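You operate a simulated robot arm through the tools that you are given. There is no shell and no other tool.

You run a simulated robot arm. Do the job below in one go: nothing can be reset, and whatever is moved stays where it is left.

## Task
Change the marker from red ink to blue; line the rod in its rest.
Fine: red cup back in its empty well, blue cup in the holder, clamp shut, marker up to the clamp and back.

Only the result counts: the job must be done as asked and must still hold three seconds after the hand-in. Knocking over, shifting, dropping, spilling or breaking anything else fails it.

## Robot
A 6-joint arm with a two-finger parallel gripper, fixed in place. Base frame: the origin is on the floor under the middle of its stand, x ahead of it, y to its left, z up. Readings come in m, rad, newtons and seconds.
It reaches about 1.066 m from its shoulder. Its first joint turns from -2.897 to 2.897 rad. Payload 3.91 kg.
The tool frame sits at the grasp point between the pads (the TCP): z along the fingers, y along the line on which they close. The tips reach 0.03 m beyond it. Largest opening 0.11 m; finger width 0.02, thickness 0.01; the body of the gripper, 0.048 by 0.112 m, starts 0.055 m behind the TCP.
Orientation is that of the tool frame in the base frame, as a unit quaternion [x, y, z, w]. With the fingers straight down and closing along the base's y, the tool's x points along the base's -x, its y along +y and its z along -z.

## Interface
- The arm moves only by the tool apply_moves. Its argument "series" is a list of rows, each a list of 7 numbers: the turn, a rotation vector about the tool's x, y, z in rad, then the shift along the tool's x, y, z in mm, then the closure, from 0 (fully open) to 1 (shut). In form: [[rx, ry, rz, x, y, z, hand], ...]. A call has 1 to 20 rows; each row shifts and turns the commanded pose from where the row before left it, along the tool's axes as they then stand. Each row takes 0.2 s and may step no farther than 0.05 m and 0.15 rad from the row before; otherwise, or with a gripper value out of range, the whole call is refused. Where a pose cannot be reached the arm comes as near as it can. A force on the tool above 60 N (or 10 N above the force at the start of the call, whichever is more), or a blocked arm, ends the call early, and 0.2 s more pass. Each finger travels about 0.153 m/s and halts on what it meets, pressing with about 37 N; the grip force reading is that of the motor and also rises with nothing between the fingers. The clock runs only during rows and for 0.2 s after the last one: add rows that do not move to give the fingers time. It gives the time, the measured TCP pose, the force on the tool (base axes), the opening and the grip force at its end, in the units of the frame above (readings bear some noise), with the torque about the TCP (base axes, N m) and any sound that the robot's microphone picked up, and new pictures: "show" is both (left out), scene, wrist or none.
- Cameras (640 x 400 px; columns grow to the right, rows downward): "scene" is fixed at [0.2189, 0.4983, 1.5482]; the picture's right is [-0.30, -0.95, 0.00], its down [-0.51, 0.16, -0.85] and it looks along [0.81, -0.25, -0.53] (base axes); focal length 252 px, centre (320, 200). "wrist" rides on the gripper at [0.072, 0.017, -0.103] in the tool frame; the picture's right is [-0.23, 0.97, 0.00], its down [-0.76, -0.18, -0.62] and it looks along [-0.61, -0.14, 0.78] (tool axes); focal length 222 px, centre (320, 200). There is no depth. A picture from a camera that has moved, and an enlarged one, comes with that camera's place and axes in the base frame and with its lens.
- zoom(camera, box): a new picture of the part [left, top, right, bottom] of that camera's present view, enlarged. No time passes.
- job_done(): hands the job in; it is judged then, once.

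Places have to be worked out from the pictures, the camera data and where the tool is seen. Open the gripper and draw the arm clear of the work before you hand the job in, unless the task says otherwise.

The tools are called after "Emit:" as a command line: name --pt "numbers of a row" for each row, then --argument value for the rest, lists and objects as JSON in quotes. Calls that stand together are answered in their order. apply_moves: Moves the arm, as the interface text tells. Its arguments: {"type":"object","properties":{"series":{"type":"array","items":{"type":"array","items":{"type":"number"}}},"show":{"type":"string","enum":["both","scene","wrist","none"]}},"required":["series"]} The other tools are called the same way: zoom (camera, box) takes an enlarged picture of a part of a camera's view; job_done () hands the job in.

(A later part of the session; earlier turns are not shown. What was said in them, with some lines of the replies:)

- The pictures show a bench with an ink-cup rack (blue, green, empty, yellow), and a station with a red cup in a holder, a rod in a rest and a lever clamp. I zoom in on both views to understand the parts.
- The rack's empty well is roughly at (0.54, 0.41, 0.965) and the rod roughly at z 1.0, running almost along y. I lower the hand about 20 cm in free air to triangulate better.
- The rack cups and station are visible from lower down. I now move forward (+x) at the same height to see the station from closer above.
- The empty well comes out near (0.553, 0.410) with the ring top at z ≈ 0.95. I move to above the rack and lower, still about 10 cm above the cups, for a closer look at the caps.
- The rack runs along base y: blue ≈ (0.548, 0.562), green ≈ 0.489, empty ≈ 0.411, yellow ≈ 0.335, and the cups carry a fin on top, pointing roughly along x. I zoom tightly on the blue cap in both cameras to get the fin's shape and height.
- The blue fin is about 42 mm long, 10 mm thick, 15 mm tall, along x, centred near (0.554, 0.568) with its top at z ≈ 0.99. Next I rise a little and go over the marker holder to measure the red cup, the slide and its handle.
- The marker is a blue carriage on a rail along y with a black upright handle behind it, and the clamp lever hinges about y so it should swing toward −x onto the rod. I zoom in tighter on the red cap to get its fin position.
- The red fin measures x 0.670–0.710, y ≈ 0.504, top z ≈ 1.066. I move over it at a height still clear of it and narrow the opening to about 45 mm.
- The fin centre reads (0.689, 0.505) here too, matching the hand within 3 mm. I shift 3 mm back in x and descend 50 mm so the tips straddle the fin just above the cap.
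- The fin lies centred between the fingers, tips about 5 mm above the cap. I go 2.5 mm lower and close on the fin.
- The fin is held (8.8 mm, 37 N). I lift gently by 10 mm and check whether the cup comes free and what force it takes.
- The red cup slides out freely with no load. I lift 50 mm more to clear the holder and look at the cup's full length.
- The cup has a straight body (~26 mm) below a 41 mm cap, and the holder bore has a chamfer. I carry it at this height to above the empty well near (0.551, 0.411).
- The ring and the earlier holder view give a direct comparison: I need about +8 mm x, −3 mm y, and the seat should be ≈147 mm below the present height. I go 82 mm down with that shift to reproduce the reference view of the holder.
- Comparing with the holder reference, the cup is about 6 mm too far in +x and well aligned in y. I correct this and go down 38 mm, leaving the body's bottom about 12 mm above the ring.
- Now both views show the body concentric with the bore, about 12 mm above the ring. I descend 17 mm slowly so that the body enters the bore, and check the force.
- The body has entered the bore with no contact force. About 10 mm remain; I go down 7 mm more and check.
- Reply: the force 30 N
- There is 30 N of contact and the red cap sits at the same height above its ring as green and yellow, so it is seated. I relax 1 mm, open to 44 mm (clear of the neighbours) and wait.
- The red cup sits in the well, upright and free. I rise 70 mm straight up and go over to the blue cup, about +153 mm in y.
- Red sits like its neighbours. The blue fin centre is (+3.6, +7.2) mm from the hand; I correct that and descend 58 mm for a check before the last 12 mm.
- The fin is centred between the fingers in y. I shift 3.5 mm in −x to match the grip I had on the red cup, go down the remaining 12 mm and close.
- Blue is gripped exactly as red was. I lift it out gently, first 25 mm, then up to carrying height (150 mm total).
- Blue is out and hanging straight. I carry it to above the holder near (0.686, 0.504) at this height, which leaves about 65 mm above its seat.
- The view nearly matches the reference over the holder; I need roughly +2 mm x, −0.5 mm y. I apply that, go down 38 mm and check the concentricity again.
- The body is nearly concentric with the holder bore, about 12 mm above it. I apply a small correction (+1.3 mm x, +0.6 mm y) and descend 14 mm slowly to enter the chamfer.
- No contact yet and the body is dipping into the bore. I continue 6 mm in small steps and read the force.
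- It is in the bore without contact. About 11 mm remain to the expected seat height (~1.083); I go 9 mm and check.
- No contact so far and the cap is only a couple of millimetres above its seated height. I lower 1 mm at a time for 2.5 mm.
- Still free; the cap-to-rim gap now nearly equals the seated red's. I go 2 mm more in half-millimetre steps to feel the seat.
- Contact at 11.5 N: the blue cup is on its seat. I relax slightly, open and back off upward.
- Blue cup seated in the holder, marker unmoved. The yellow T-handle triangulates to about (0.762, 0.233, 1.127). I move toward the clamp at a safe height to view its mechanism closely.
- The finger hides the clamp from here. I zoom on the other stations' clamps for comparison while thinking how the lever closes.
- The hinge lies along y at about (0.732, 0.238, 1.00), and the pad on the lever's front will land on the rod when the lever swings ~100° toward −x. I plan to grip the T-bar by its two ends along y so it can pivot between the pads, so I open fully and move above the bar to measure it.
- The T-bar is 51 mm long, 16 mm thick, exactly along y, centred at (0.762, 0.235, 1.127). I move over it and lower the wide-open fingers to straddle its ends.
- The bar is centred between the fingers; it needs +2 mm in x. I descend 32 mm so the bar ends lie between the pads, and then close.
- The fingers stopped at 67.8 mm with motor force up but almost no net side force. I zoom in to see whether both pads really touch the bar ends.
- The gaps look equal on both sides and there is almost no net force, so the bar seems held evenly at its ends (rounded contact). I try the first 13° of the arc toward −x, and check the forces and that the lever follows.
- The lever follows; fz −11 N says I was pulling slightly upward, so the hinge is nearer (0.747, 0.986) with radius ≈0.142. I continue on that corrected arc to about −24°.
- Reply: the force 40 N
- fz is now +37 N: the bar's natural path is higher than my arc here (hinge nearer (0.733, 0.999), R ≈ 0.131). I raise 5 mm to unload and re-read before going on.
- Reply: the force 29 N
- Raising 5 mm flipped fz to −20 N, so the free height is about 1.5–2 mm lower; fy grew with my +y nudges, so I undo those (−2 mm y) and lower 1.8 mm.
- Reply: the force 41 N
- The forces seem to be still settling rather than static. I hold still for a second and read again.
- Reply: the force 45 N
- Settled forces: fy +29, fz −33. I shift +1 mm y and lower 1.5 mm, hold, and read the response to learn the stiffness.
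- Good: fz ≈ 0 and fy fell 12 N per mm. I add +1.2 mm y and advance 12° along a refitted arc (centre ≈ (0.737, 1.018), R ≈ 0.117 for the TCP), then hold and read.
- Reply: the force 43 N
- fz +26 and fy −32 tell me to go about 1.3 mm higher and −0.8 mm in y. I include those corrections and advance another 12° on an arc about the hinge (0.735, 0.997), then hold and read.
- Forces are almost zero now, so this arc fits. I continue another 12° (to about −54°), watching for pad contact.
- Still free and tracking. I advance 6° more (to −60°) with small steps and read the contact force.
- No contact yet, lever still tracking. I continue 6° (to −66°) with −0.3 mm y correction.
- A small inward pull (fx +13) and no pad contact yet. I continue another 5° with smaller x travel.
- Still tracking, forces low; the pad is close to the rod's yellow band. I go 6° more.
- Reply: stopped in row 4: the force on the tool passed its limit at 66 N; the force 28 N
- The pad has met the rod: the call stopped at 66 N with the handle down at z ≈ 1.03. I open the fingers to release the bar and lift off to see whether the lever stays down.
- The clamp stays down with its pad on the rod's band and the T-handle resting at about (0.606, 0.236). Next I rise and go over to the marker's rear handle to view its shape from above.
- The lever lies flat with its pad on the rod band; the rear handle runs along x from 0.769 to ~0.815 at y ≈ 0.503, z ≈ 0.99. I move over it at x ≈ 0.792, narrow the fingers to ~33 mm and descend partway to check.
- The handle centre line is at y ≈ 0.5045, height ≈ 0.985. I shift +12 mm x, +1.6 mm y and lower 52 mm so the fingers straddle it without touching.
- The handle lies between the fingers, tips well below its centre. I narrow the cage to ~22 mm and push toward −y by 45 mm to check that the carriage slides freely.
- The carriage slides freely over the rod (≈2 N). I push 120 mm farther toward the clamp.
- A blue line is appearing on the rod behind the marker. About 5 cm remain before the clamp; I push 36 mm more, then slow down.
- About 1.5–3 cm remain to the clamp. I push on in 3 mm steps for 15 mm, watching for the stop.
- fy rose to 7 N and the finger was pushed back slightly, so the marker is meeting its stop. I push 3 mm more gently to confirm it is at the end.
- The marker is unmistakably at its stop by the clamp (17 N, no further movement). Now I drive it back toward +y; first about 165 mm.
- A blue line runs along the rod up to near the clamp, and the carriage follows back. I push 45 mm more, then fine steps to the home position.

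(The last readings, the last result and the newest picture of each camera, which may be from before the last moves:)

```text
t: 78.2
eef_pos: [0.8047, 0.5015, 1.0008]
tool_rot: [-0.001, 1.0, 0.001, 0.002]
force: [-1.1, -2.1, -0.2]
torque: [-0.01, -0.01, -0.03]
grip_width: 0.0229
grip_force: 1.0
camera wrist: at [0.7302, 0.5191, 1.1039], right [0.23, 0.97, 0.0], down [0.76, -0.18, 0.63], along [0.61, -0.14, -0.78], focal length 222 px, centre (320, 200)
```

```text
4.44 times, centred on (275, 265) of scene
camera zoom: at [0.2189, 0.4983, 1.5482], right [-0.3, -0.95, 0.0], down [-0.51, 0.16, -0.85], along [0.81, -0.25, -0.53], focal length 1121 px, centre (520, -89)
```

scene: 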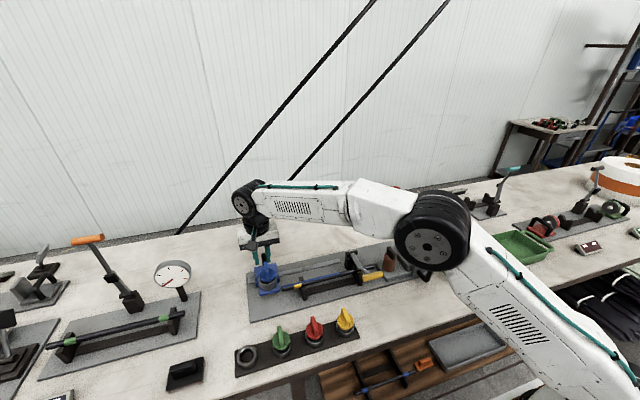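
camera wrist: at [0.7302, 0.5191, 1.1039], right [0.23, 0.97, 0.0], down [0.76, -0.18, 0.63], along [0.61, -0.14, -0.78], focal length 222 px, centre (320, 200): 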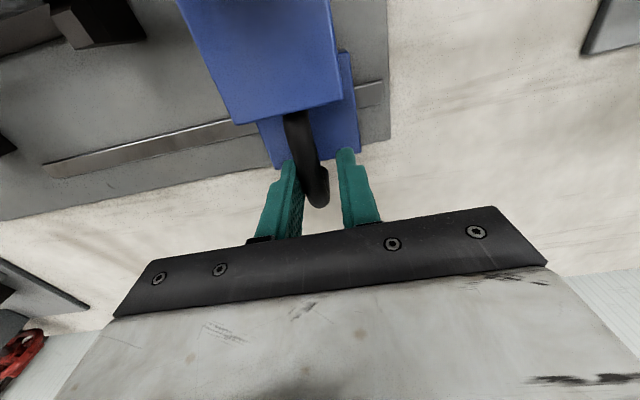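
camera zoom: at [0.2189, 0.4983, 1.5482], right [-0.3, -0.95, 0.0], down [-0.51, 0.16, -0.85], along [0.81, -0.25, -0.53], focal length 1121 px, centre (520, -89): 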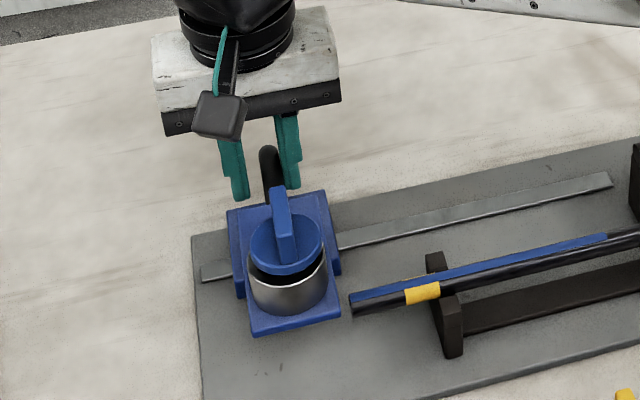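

Compared with the original picture the carriage is still about 6.5 mm short of home. I push 5 mm more in small steps and compare.

Emit:
apply_moves --pt "0 0 0 0 2 0 0.8" --pt "0 0 0 0 2 0 0.8" --pt "0 0 0 0 1 0 0.8" --pt "0 0 0 0 0 0 0.8" --show "none"

Emit:
zoom --camera "scene" --box '[230, 220, 320, 310]'

Emit:
zoom --camera "wrist" --box '[220, 60, 420, 210]'

```text
t: 79.2
eef_pos: [0.8042, 0.5062, 1.0003]
tool_rot: [-0.001, 1.0, 0.001, 0.003]
force: [0.0, -2.4, 1.1]
torque: [-0.02, -0.02, -0.05]
grip_width: 0.0229
grip_force: 0.5
```

```text
4.44 times, centred on (275, 265) of scene
camera zoom: at [0.2189, 0.4983, 1.5482], right [-0.3, -0.95, 0.0], down [-0.51, 0.16, -0.85], along [0.81, -0.25, -0.53], focal length 1121 px, centre (520, -89)
```

zoom: 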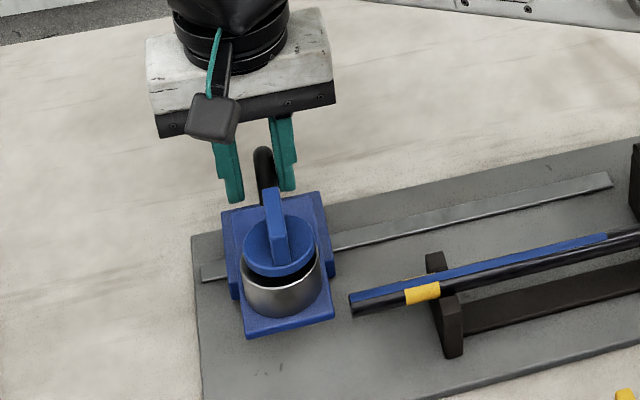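

```text
2.67 times, centred on (320, 135) of wrist
camera zoom: at [0.73, 0.5229, 1.1034], right [0.23, 0.97, 0.0], down [0.76, -0.18, 0.63], along [0.61, -0.14, -0.78], focal length 592 px, centre (320, 373)
```

zoom: 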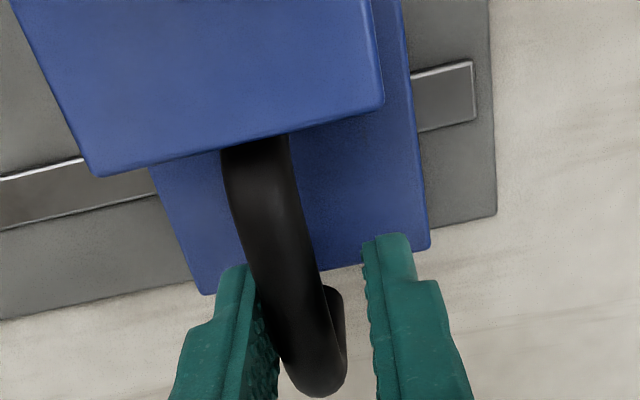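

Gap to the rail end says about 3 mm still to go. I push 3 mm more in 1 mm steps, watching for an end stop.

Emit:
apply_moves --pt "0 0 0 0 1 0 0.8" --pt "0 0 0 0 1 0 0.8" --pt "0 0 0 0 1 0 0.8" --pt "0 0 0 0 0 0 0.8" --show "none"

Emit:
zoom --camera "scene" --box '[230, 220, 320, 310]'

Emit:
zoom --camera "wrist" --box '[220, 60, 420, 210]'

```text
t: 80.2
eef_pos: [0.804, 0.5097, 0.9993]
tool_rot: [0.0, 1.0, 0.0, 0.002]
force: [1.1, -2.8, 0.2]
torque: [-0.02, -0.03, -0.02]
grip_width: 0.0233
grip_force: 1.5
```

```text
4.44 times, centred on (275, 265) of scene
camera zoom: at [0.2189, 0.4983, 1.5482], right [-0.3, -0.95, 0.0], down [-0.51, 0.16, -0.85], along [0.81, -0.25, -0.53], focal length 1121 px, centre (520, -89)
```

zoom: 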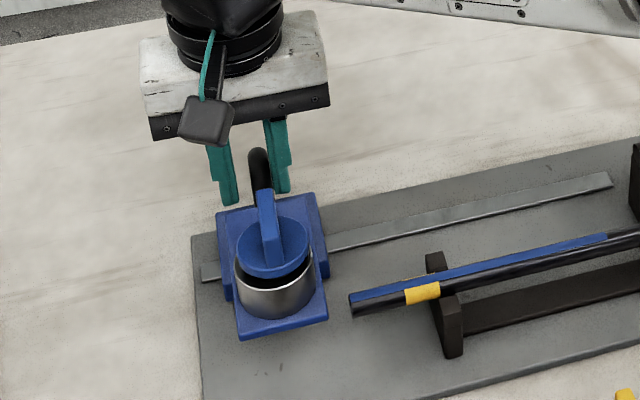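

```text
2.67 times, centred on (320, 135) of wrist
camera zoom: at [0.7295, 0.5267, 1.1028], right [0.23, 0.97, 0.0], down [0.76, -0.18, 0.63], along [0.61, -0.14, -0.78], focal length 592 px, centre (320, 373)
```

zoom: 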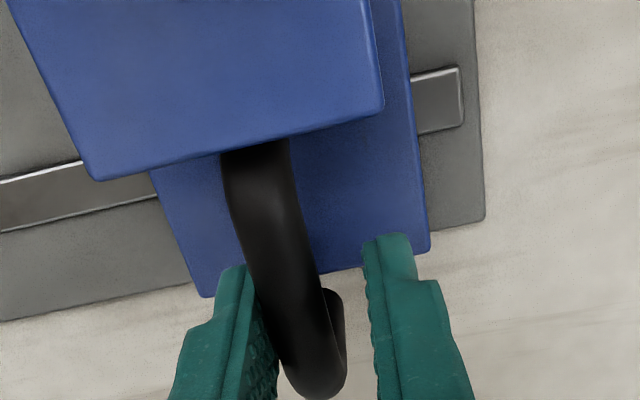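

The carriage now matches its original picture position exactly. I add 1 mm as a gentle test for an end stop so that it is fully back.

Emit:
apply_moves --pt "0 0 0 0 1 0 0.8" --pt "0 0 0 0 0 0 0.8" --pt "0 0 0 0 0 0 0.8" --show "none"

Emit:
zoom --camera "scene" --box '[230, 220, 320, 310]'

```text
t: 81.0
eef_pos: [0.8031, 0.51, 0.9992]
tool_rot: [0.0, 1.0, 0.0, 0.002]
force: [0.2, -4.3, -2.0]
torque: [-0.06, 0.03, -0.01]
grip_width: 0.0237
grip_force: 1.8
```

```text
4.44 times, centred on (275, 265) of scene
camera zoom: at [0.2189, 0.4983, 1.5482], right [-0.3, -0.95, 0.0], down [-0.51, 0.16, -0.85], along [0.81, -0.25, -0.53], focal length 1121 px, centre (520, -89)
```

zoom: 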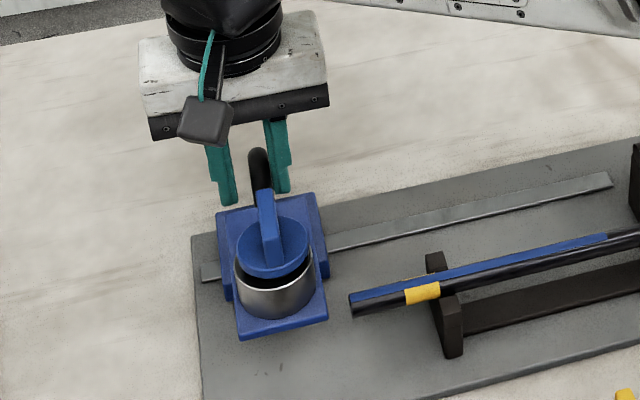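

It is against its home stop (force rises, no further motion). I centre the fingers on the handle (−4 mm), open a little and lift straight up, clear of the work.

Emit:
apply_moves --pt "0 0 0 0 -2.5 0 0.8" --pt "0 0 0 0 -2 0 0.75" --pt "0 0 0 0 0 0 0.7" --pt "0 0 0 0 0 -10 0.7" --pt "0 0 0 0 0 -25 0.7" --pt "0 0 0 0 0 -40 0.7" --pt "0 0 0 0 0 -45 0.6" --pt "0 0 0 0 0 -45 0.6" --pt "0 0 0 0 0 -35 0.6" --pt "0 0 0 0 0 0 0.6"

Emit:
zoom --camera "scene" --box '[230, 230, 400, 360]'

Emit:
zoom --camera "scene" --box '[320, 230, 400, 300]'

```text
t: 83.2
eef_pos: [0.7987, 0.5029, 1.196]
tool_rot: [0.0, 1.0, 0.0, 0.003]
force: [0.0, 0.5, 0.6]
torque: [0.0, 0.04, 0.03]
grip_width: 0.044
grip_force: 0.1
out of reach, approached as far as the arm can: row 9
camera wrist: at [0.7257, 0.519, 1.2991], right [0.23, 0.97, 0.0], down [0.76, -0.18, 0.63], along [0.61, -0.14, -0.78], focal length 222 px, centre (320, 200)
```

scene: 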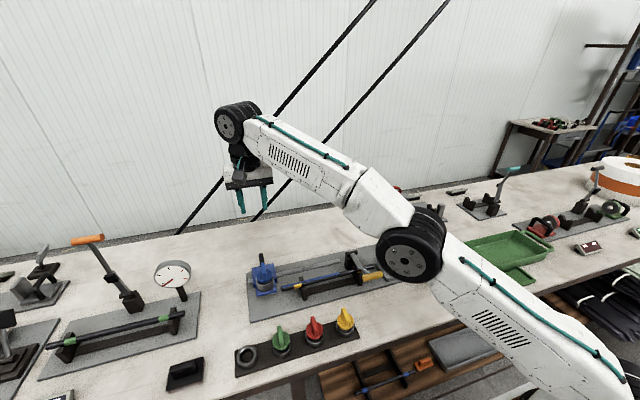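
wrist: 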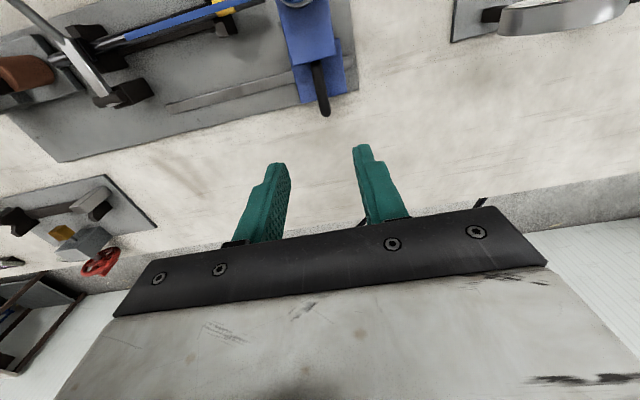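

```text
3.08 times, centred on (315, 295) of scene
camera zoom: at [0.2189, 0.4983, 1.5482], right [-0.3, -0.95, 0.0], down [-0.51, 0.16, -0.85], along [0.81, -0.25, -0.53], focal length 776 px, centre (335, -92)
```

zoom: 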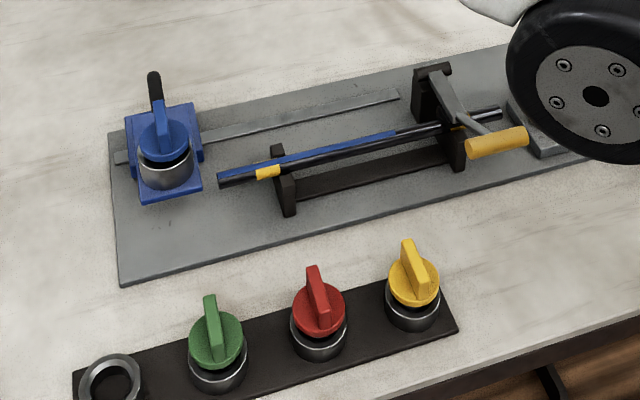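

```text
5.71 times, centred on (360, 265) of scene
camera zoom: at [0.2189, 0.4983, 1.5482], right [-0.3, -0.95, 0.0], down [-0.51, 0.16, -0.85], along [0.81, -0.25, -0.53], focal length 1441 px, centre (91, -171)
```

zoom: 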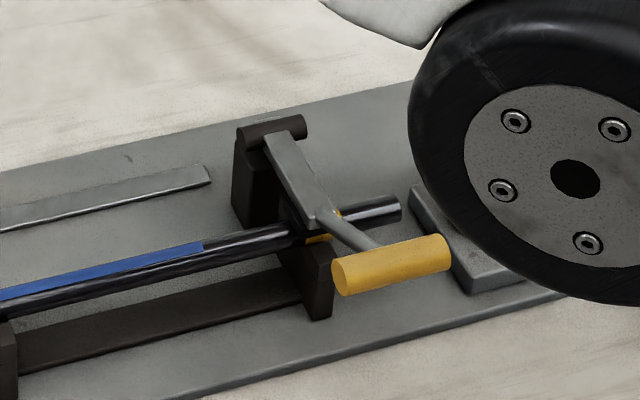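

Red is in the rack, blue in the marker at home, the clamp is down and the rod carries a blue line. I retreat toward the robot at this height and look at the clamp pad from the front to confirm it truly sits on the rod.

Emit:
apply_moves --pt "0 0 0 30 -28 0 0.3" --pt "0 0 0 35 -33 0 0.0" --pt "0 0 0 35 -33 0 0.0" --pt "0 0 0 35 -33 0 0.0" --pt "0 0 0 35 -33 0 0.0" --pt "0 0 0 30 -30 0 0.0" --pt "0 0 0 0 0 0 0.0"

Emit:
zoom --camera "wrist" --box '[220, 60, 400, 200]'

Emit:
zoom --camera "scene" --box '[335, 240, 395, 290]'

```text
t: 84.8
eef_pos: [0.6016, 0.3124, 1.1942]
tool_rot: [-0.001, 1.0, -0.001, 0.003]
force: [0.5, -0.5, -0.2]
torque: [0.01, -0.01, 0.02]
grip_width: 0.11
grip_force: 0.0
camera wrist: at [0.5265, 0.3294, 1.298], right [0.23, 0.97, 0.0], down [0.76, -0.18, 0.63], along [0.61, -0.14, -0.78], focal length 222 px, centre (320, 200)
```

scene: 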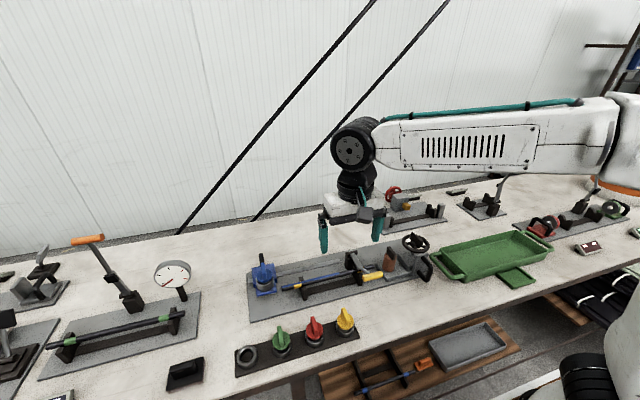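
wrist: 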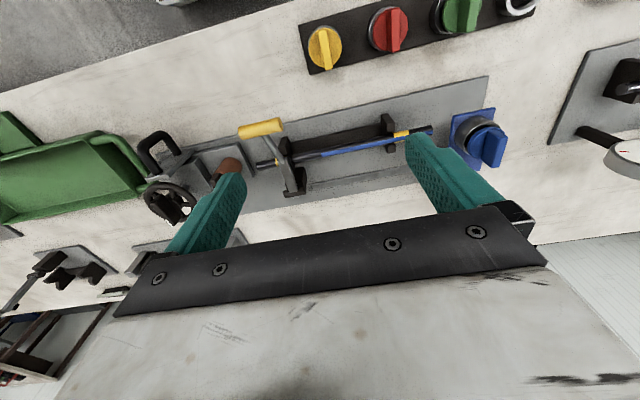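

```text
2.86 times, centred on (310, 130) of wrist
camera zoom: at [0.5265, 0.3294, 1.298], right [0.23, 0.97, 0.0], down [0.76, -0.18, 0.63], along [0.61, -0.14, -0.78], focal length 635 px, centre (349, 400)
```

zoom: 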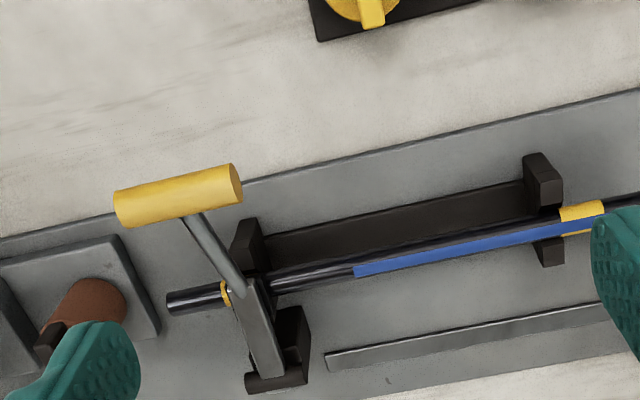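

```text
8.00 times, centred on (365, 265) of scene
camera zoom: at [0.2189, 0.4983, 1.5482], right [-0.3, -0.95, 0.0], down [-0.51, 0.16, -0.85], along [0.81, -0.25, -0.53], focal length 2018 px, centre (-40, -320)
```

zoom: 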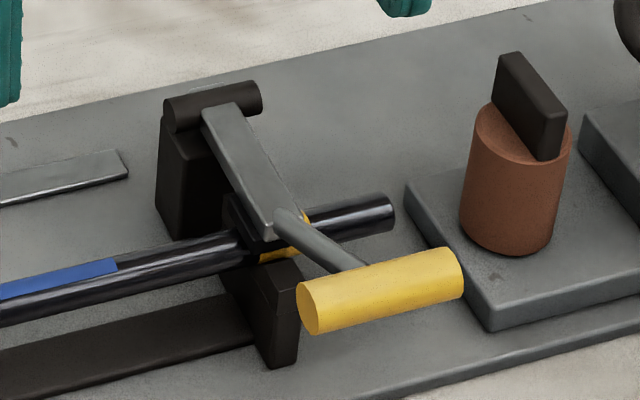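

The pad rests on the yellow band and the lever is flat, so the clamp is shut. I withdraw the open gripper up and back toward its starting place and take a last look.

Emit:
apply_moves --pt "0 0 0 0 0 -40 0" --pt "0 0 0 15 0 -40 0" --pt "0 0 0 30 10 -35 0" --pt "0 0 0 35 10 -30 0" --pt "0 0 0 35 10 -30 0" --pt "0 0 0 35 10 -20 0" --pt "0 0 0 30 10 0 0" --pt "0 0 0 0 0 0 0" --pt "0 0 0 0 0 0 0"

Emit:
zoom --camera "scene" --box '[220, 220, 400, 370]'

Emit:
zoom --camera "wrist" --box '[200, 60, 460, 230]'

```text
t: 86.8
eef_pos: [0.4165, 0.3618, 1.3905]
tool_rot: [0.0, 1.0, 0.0, 0.003]
force: [-0.1, -0.4, -0.3]
torque: [-0.03, -0.03, 0.02]
grip_width: 0.1103
grip_force: 0.0
camera wrist: at [0.3423, 0.3785, 1.4937], right [0.23, 0.97, 0.0], down [0.76, -0.18, 0.63], along [0.61, -0.14, -0.78], focal length 222 px, centre (320, 200)
```

scene: 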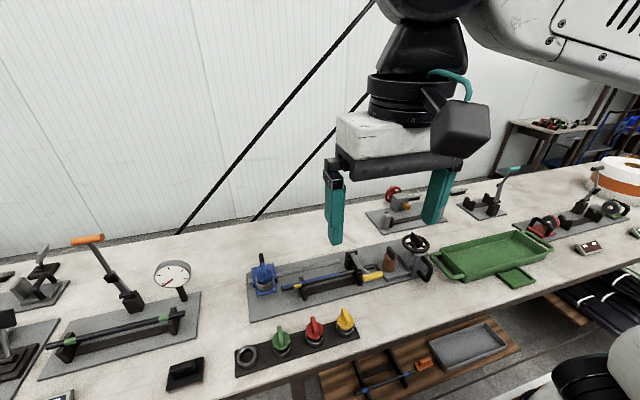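
wrist: 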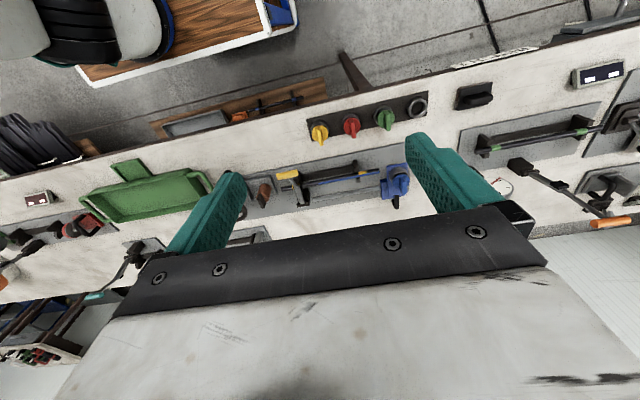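

```text
2.67 times, centred on (310, 295) of scene
camera zoom: at [0.2189, 0.4983, 1.5482], right [-0.3, -0.95, 0.0], down [-0.51, 0.16, -0.85], along [0.81, -0.25, -0.53], focal length 672 px, centre (347, -53)
```

zoom: 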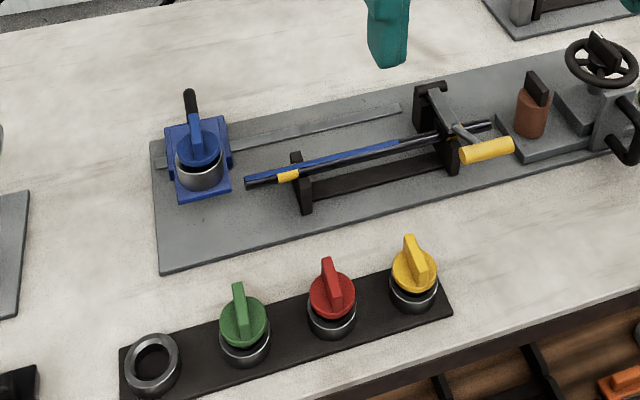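

```text
2.35 times, centred on (330, 145) of wrist
camera zoom: at [0.3423, 0.3785, 1.4937], right [0.23, 0.97, 0.0], down [0.76, -0.18, 0.63], along [0.61, -0.14, -0.78], focal length 523 px, centre (296, 329)
```

zoom: 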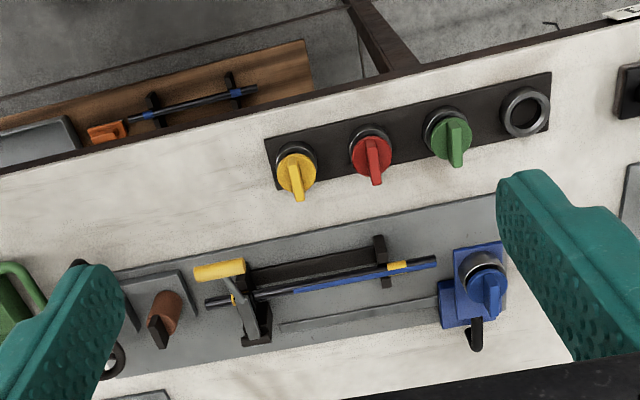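

The last pictures show red in the formerly empty well, blue in the marker at its home stop, the clamp shut on the rod, and a blue line along it. Everything else is undisturbed and the gripper is open and clear, so I hand the job in.

Emit:
job_done

```text
The job is handed in.
```

The marker now has blue ink and the rod in its rest carries a blue line. I handed the job in, and no verdict came back with it.

- **Cups:** red is back in the well that was empty, and blue is in the marker's holder. Both were pressed down until they seated.
- **Clamp:** it is shut, with the pad on the rod's yellow band. The lever stayed down after I let go.
- **Marker:** it ran along the rod to its stop by the clamp, then back to its home stop. The line runs from the marker's end of the rod to about 6 cm short of the clamp, because the marker stops there.
- **Surroundings:** nothing else looks moved in the last pictures, and the gripper is open and clear of the bench.
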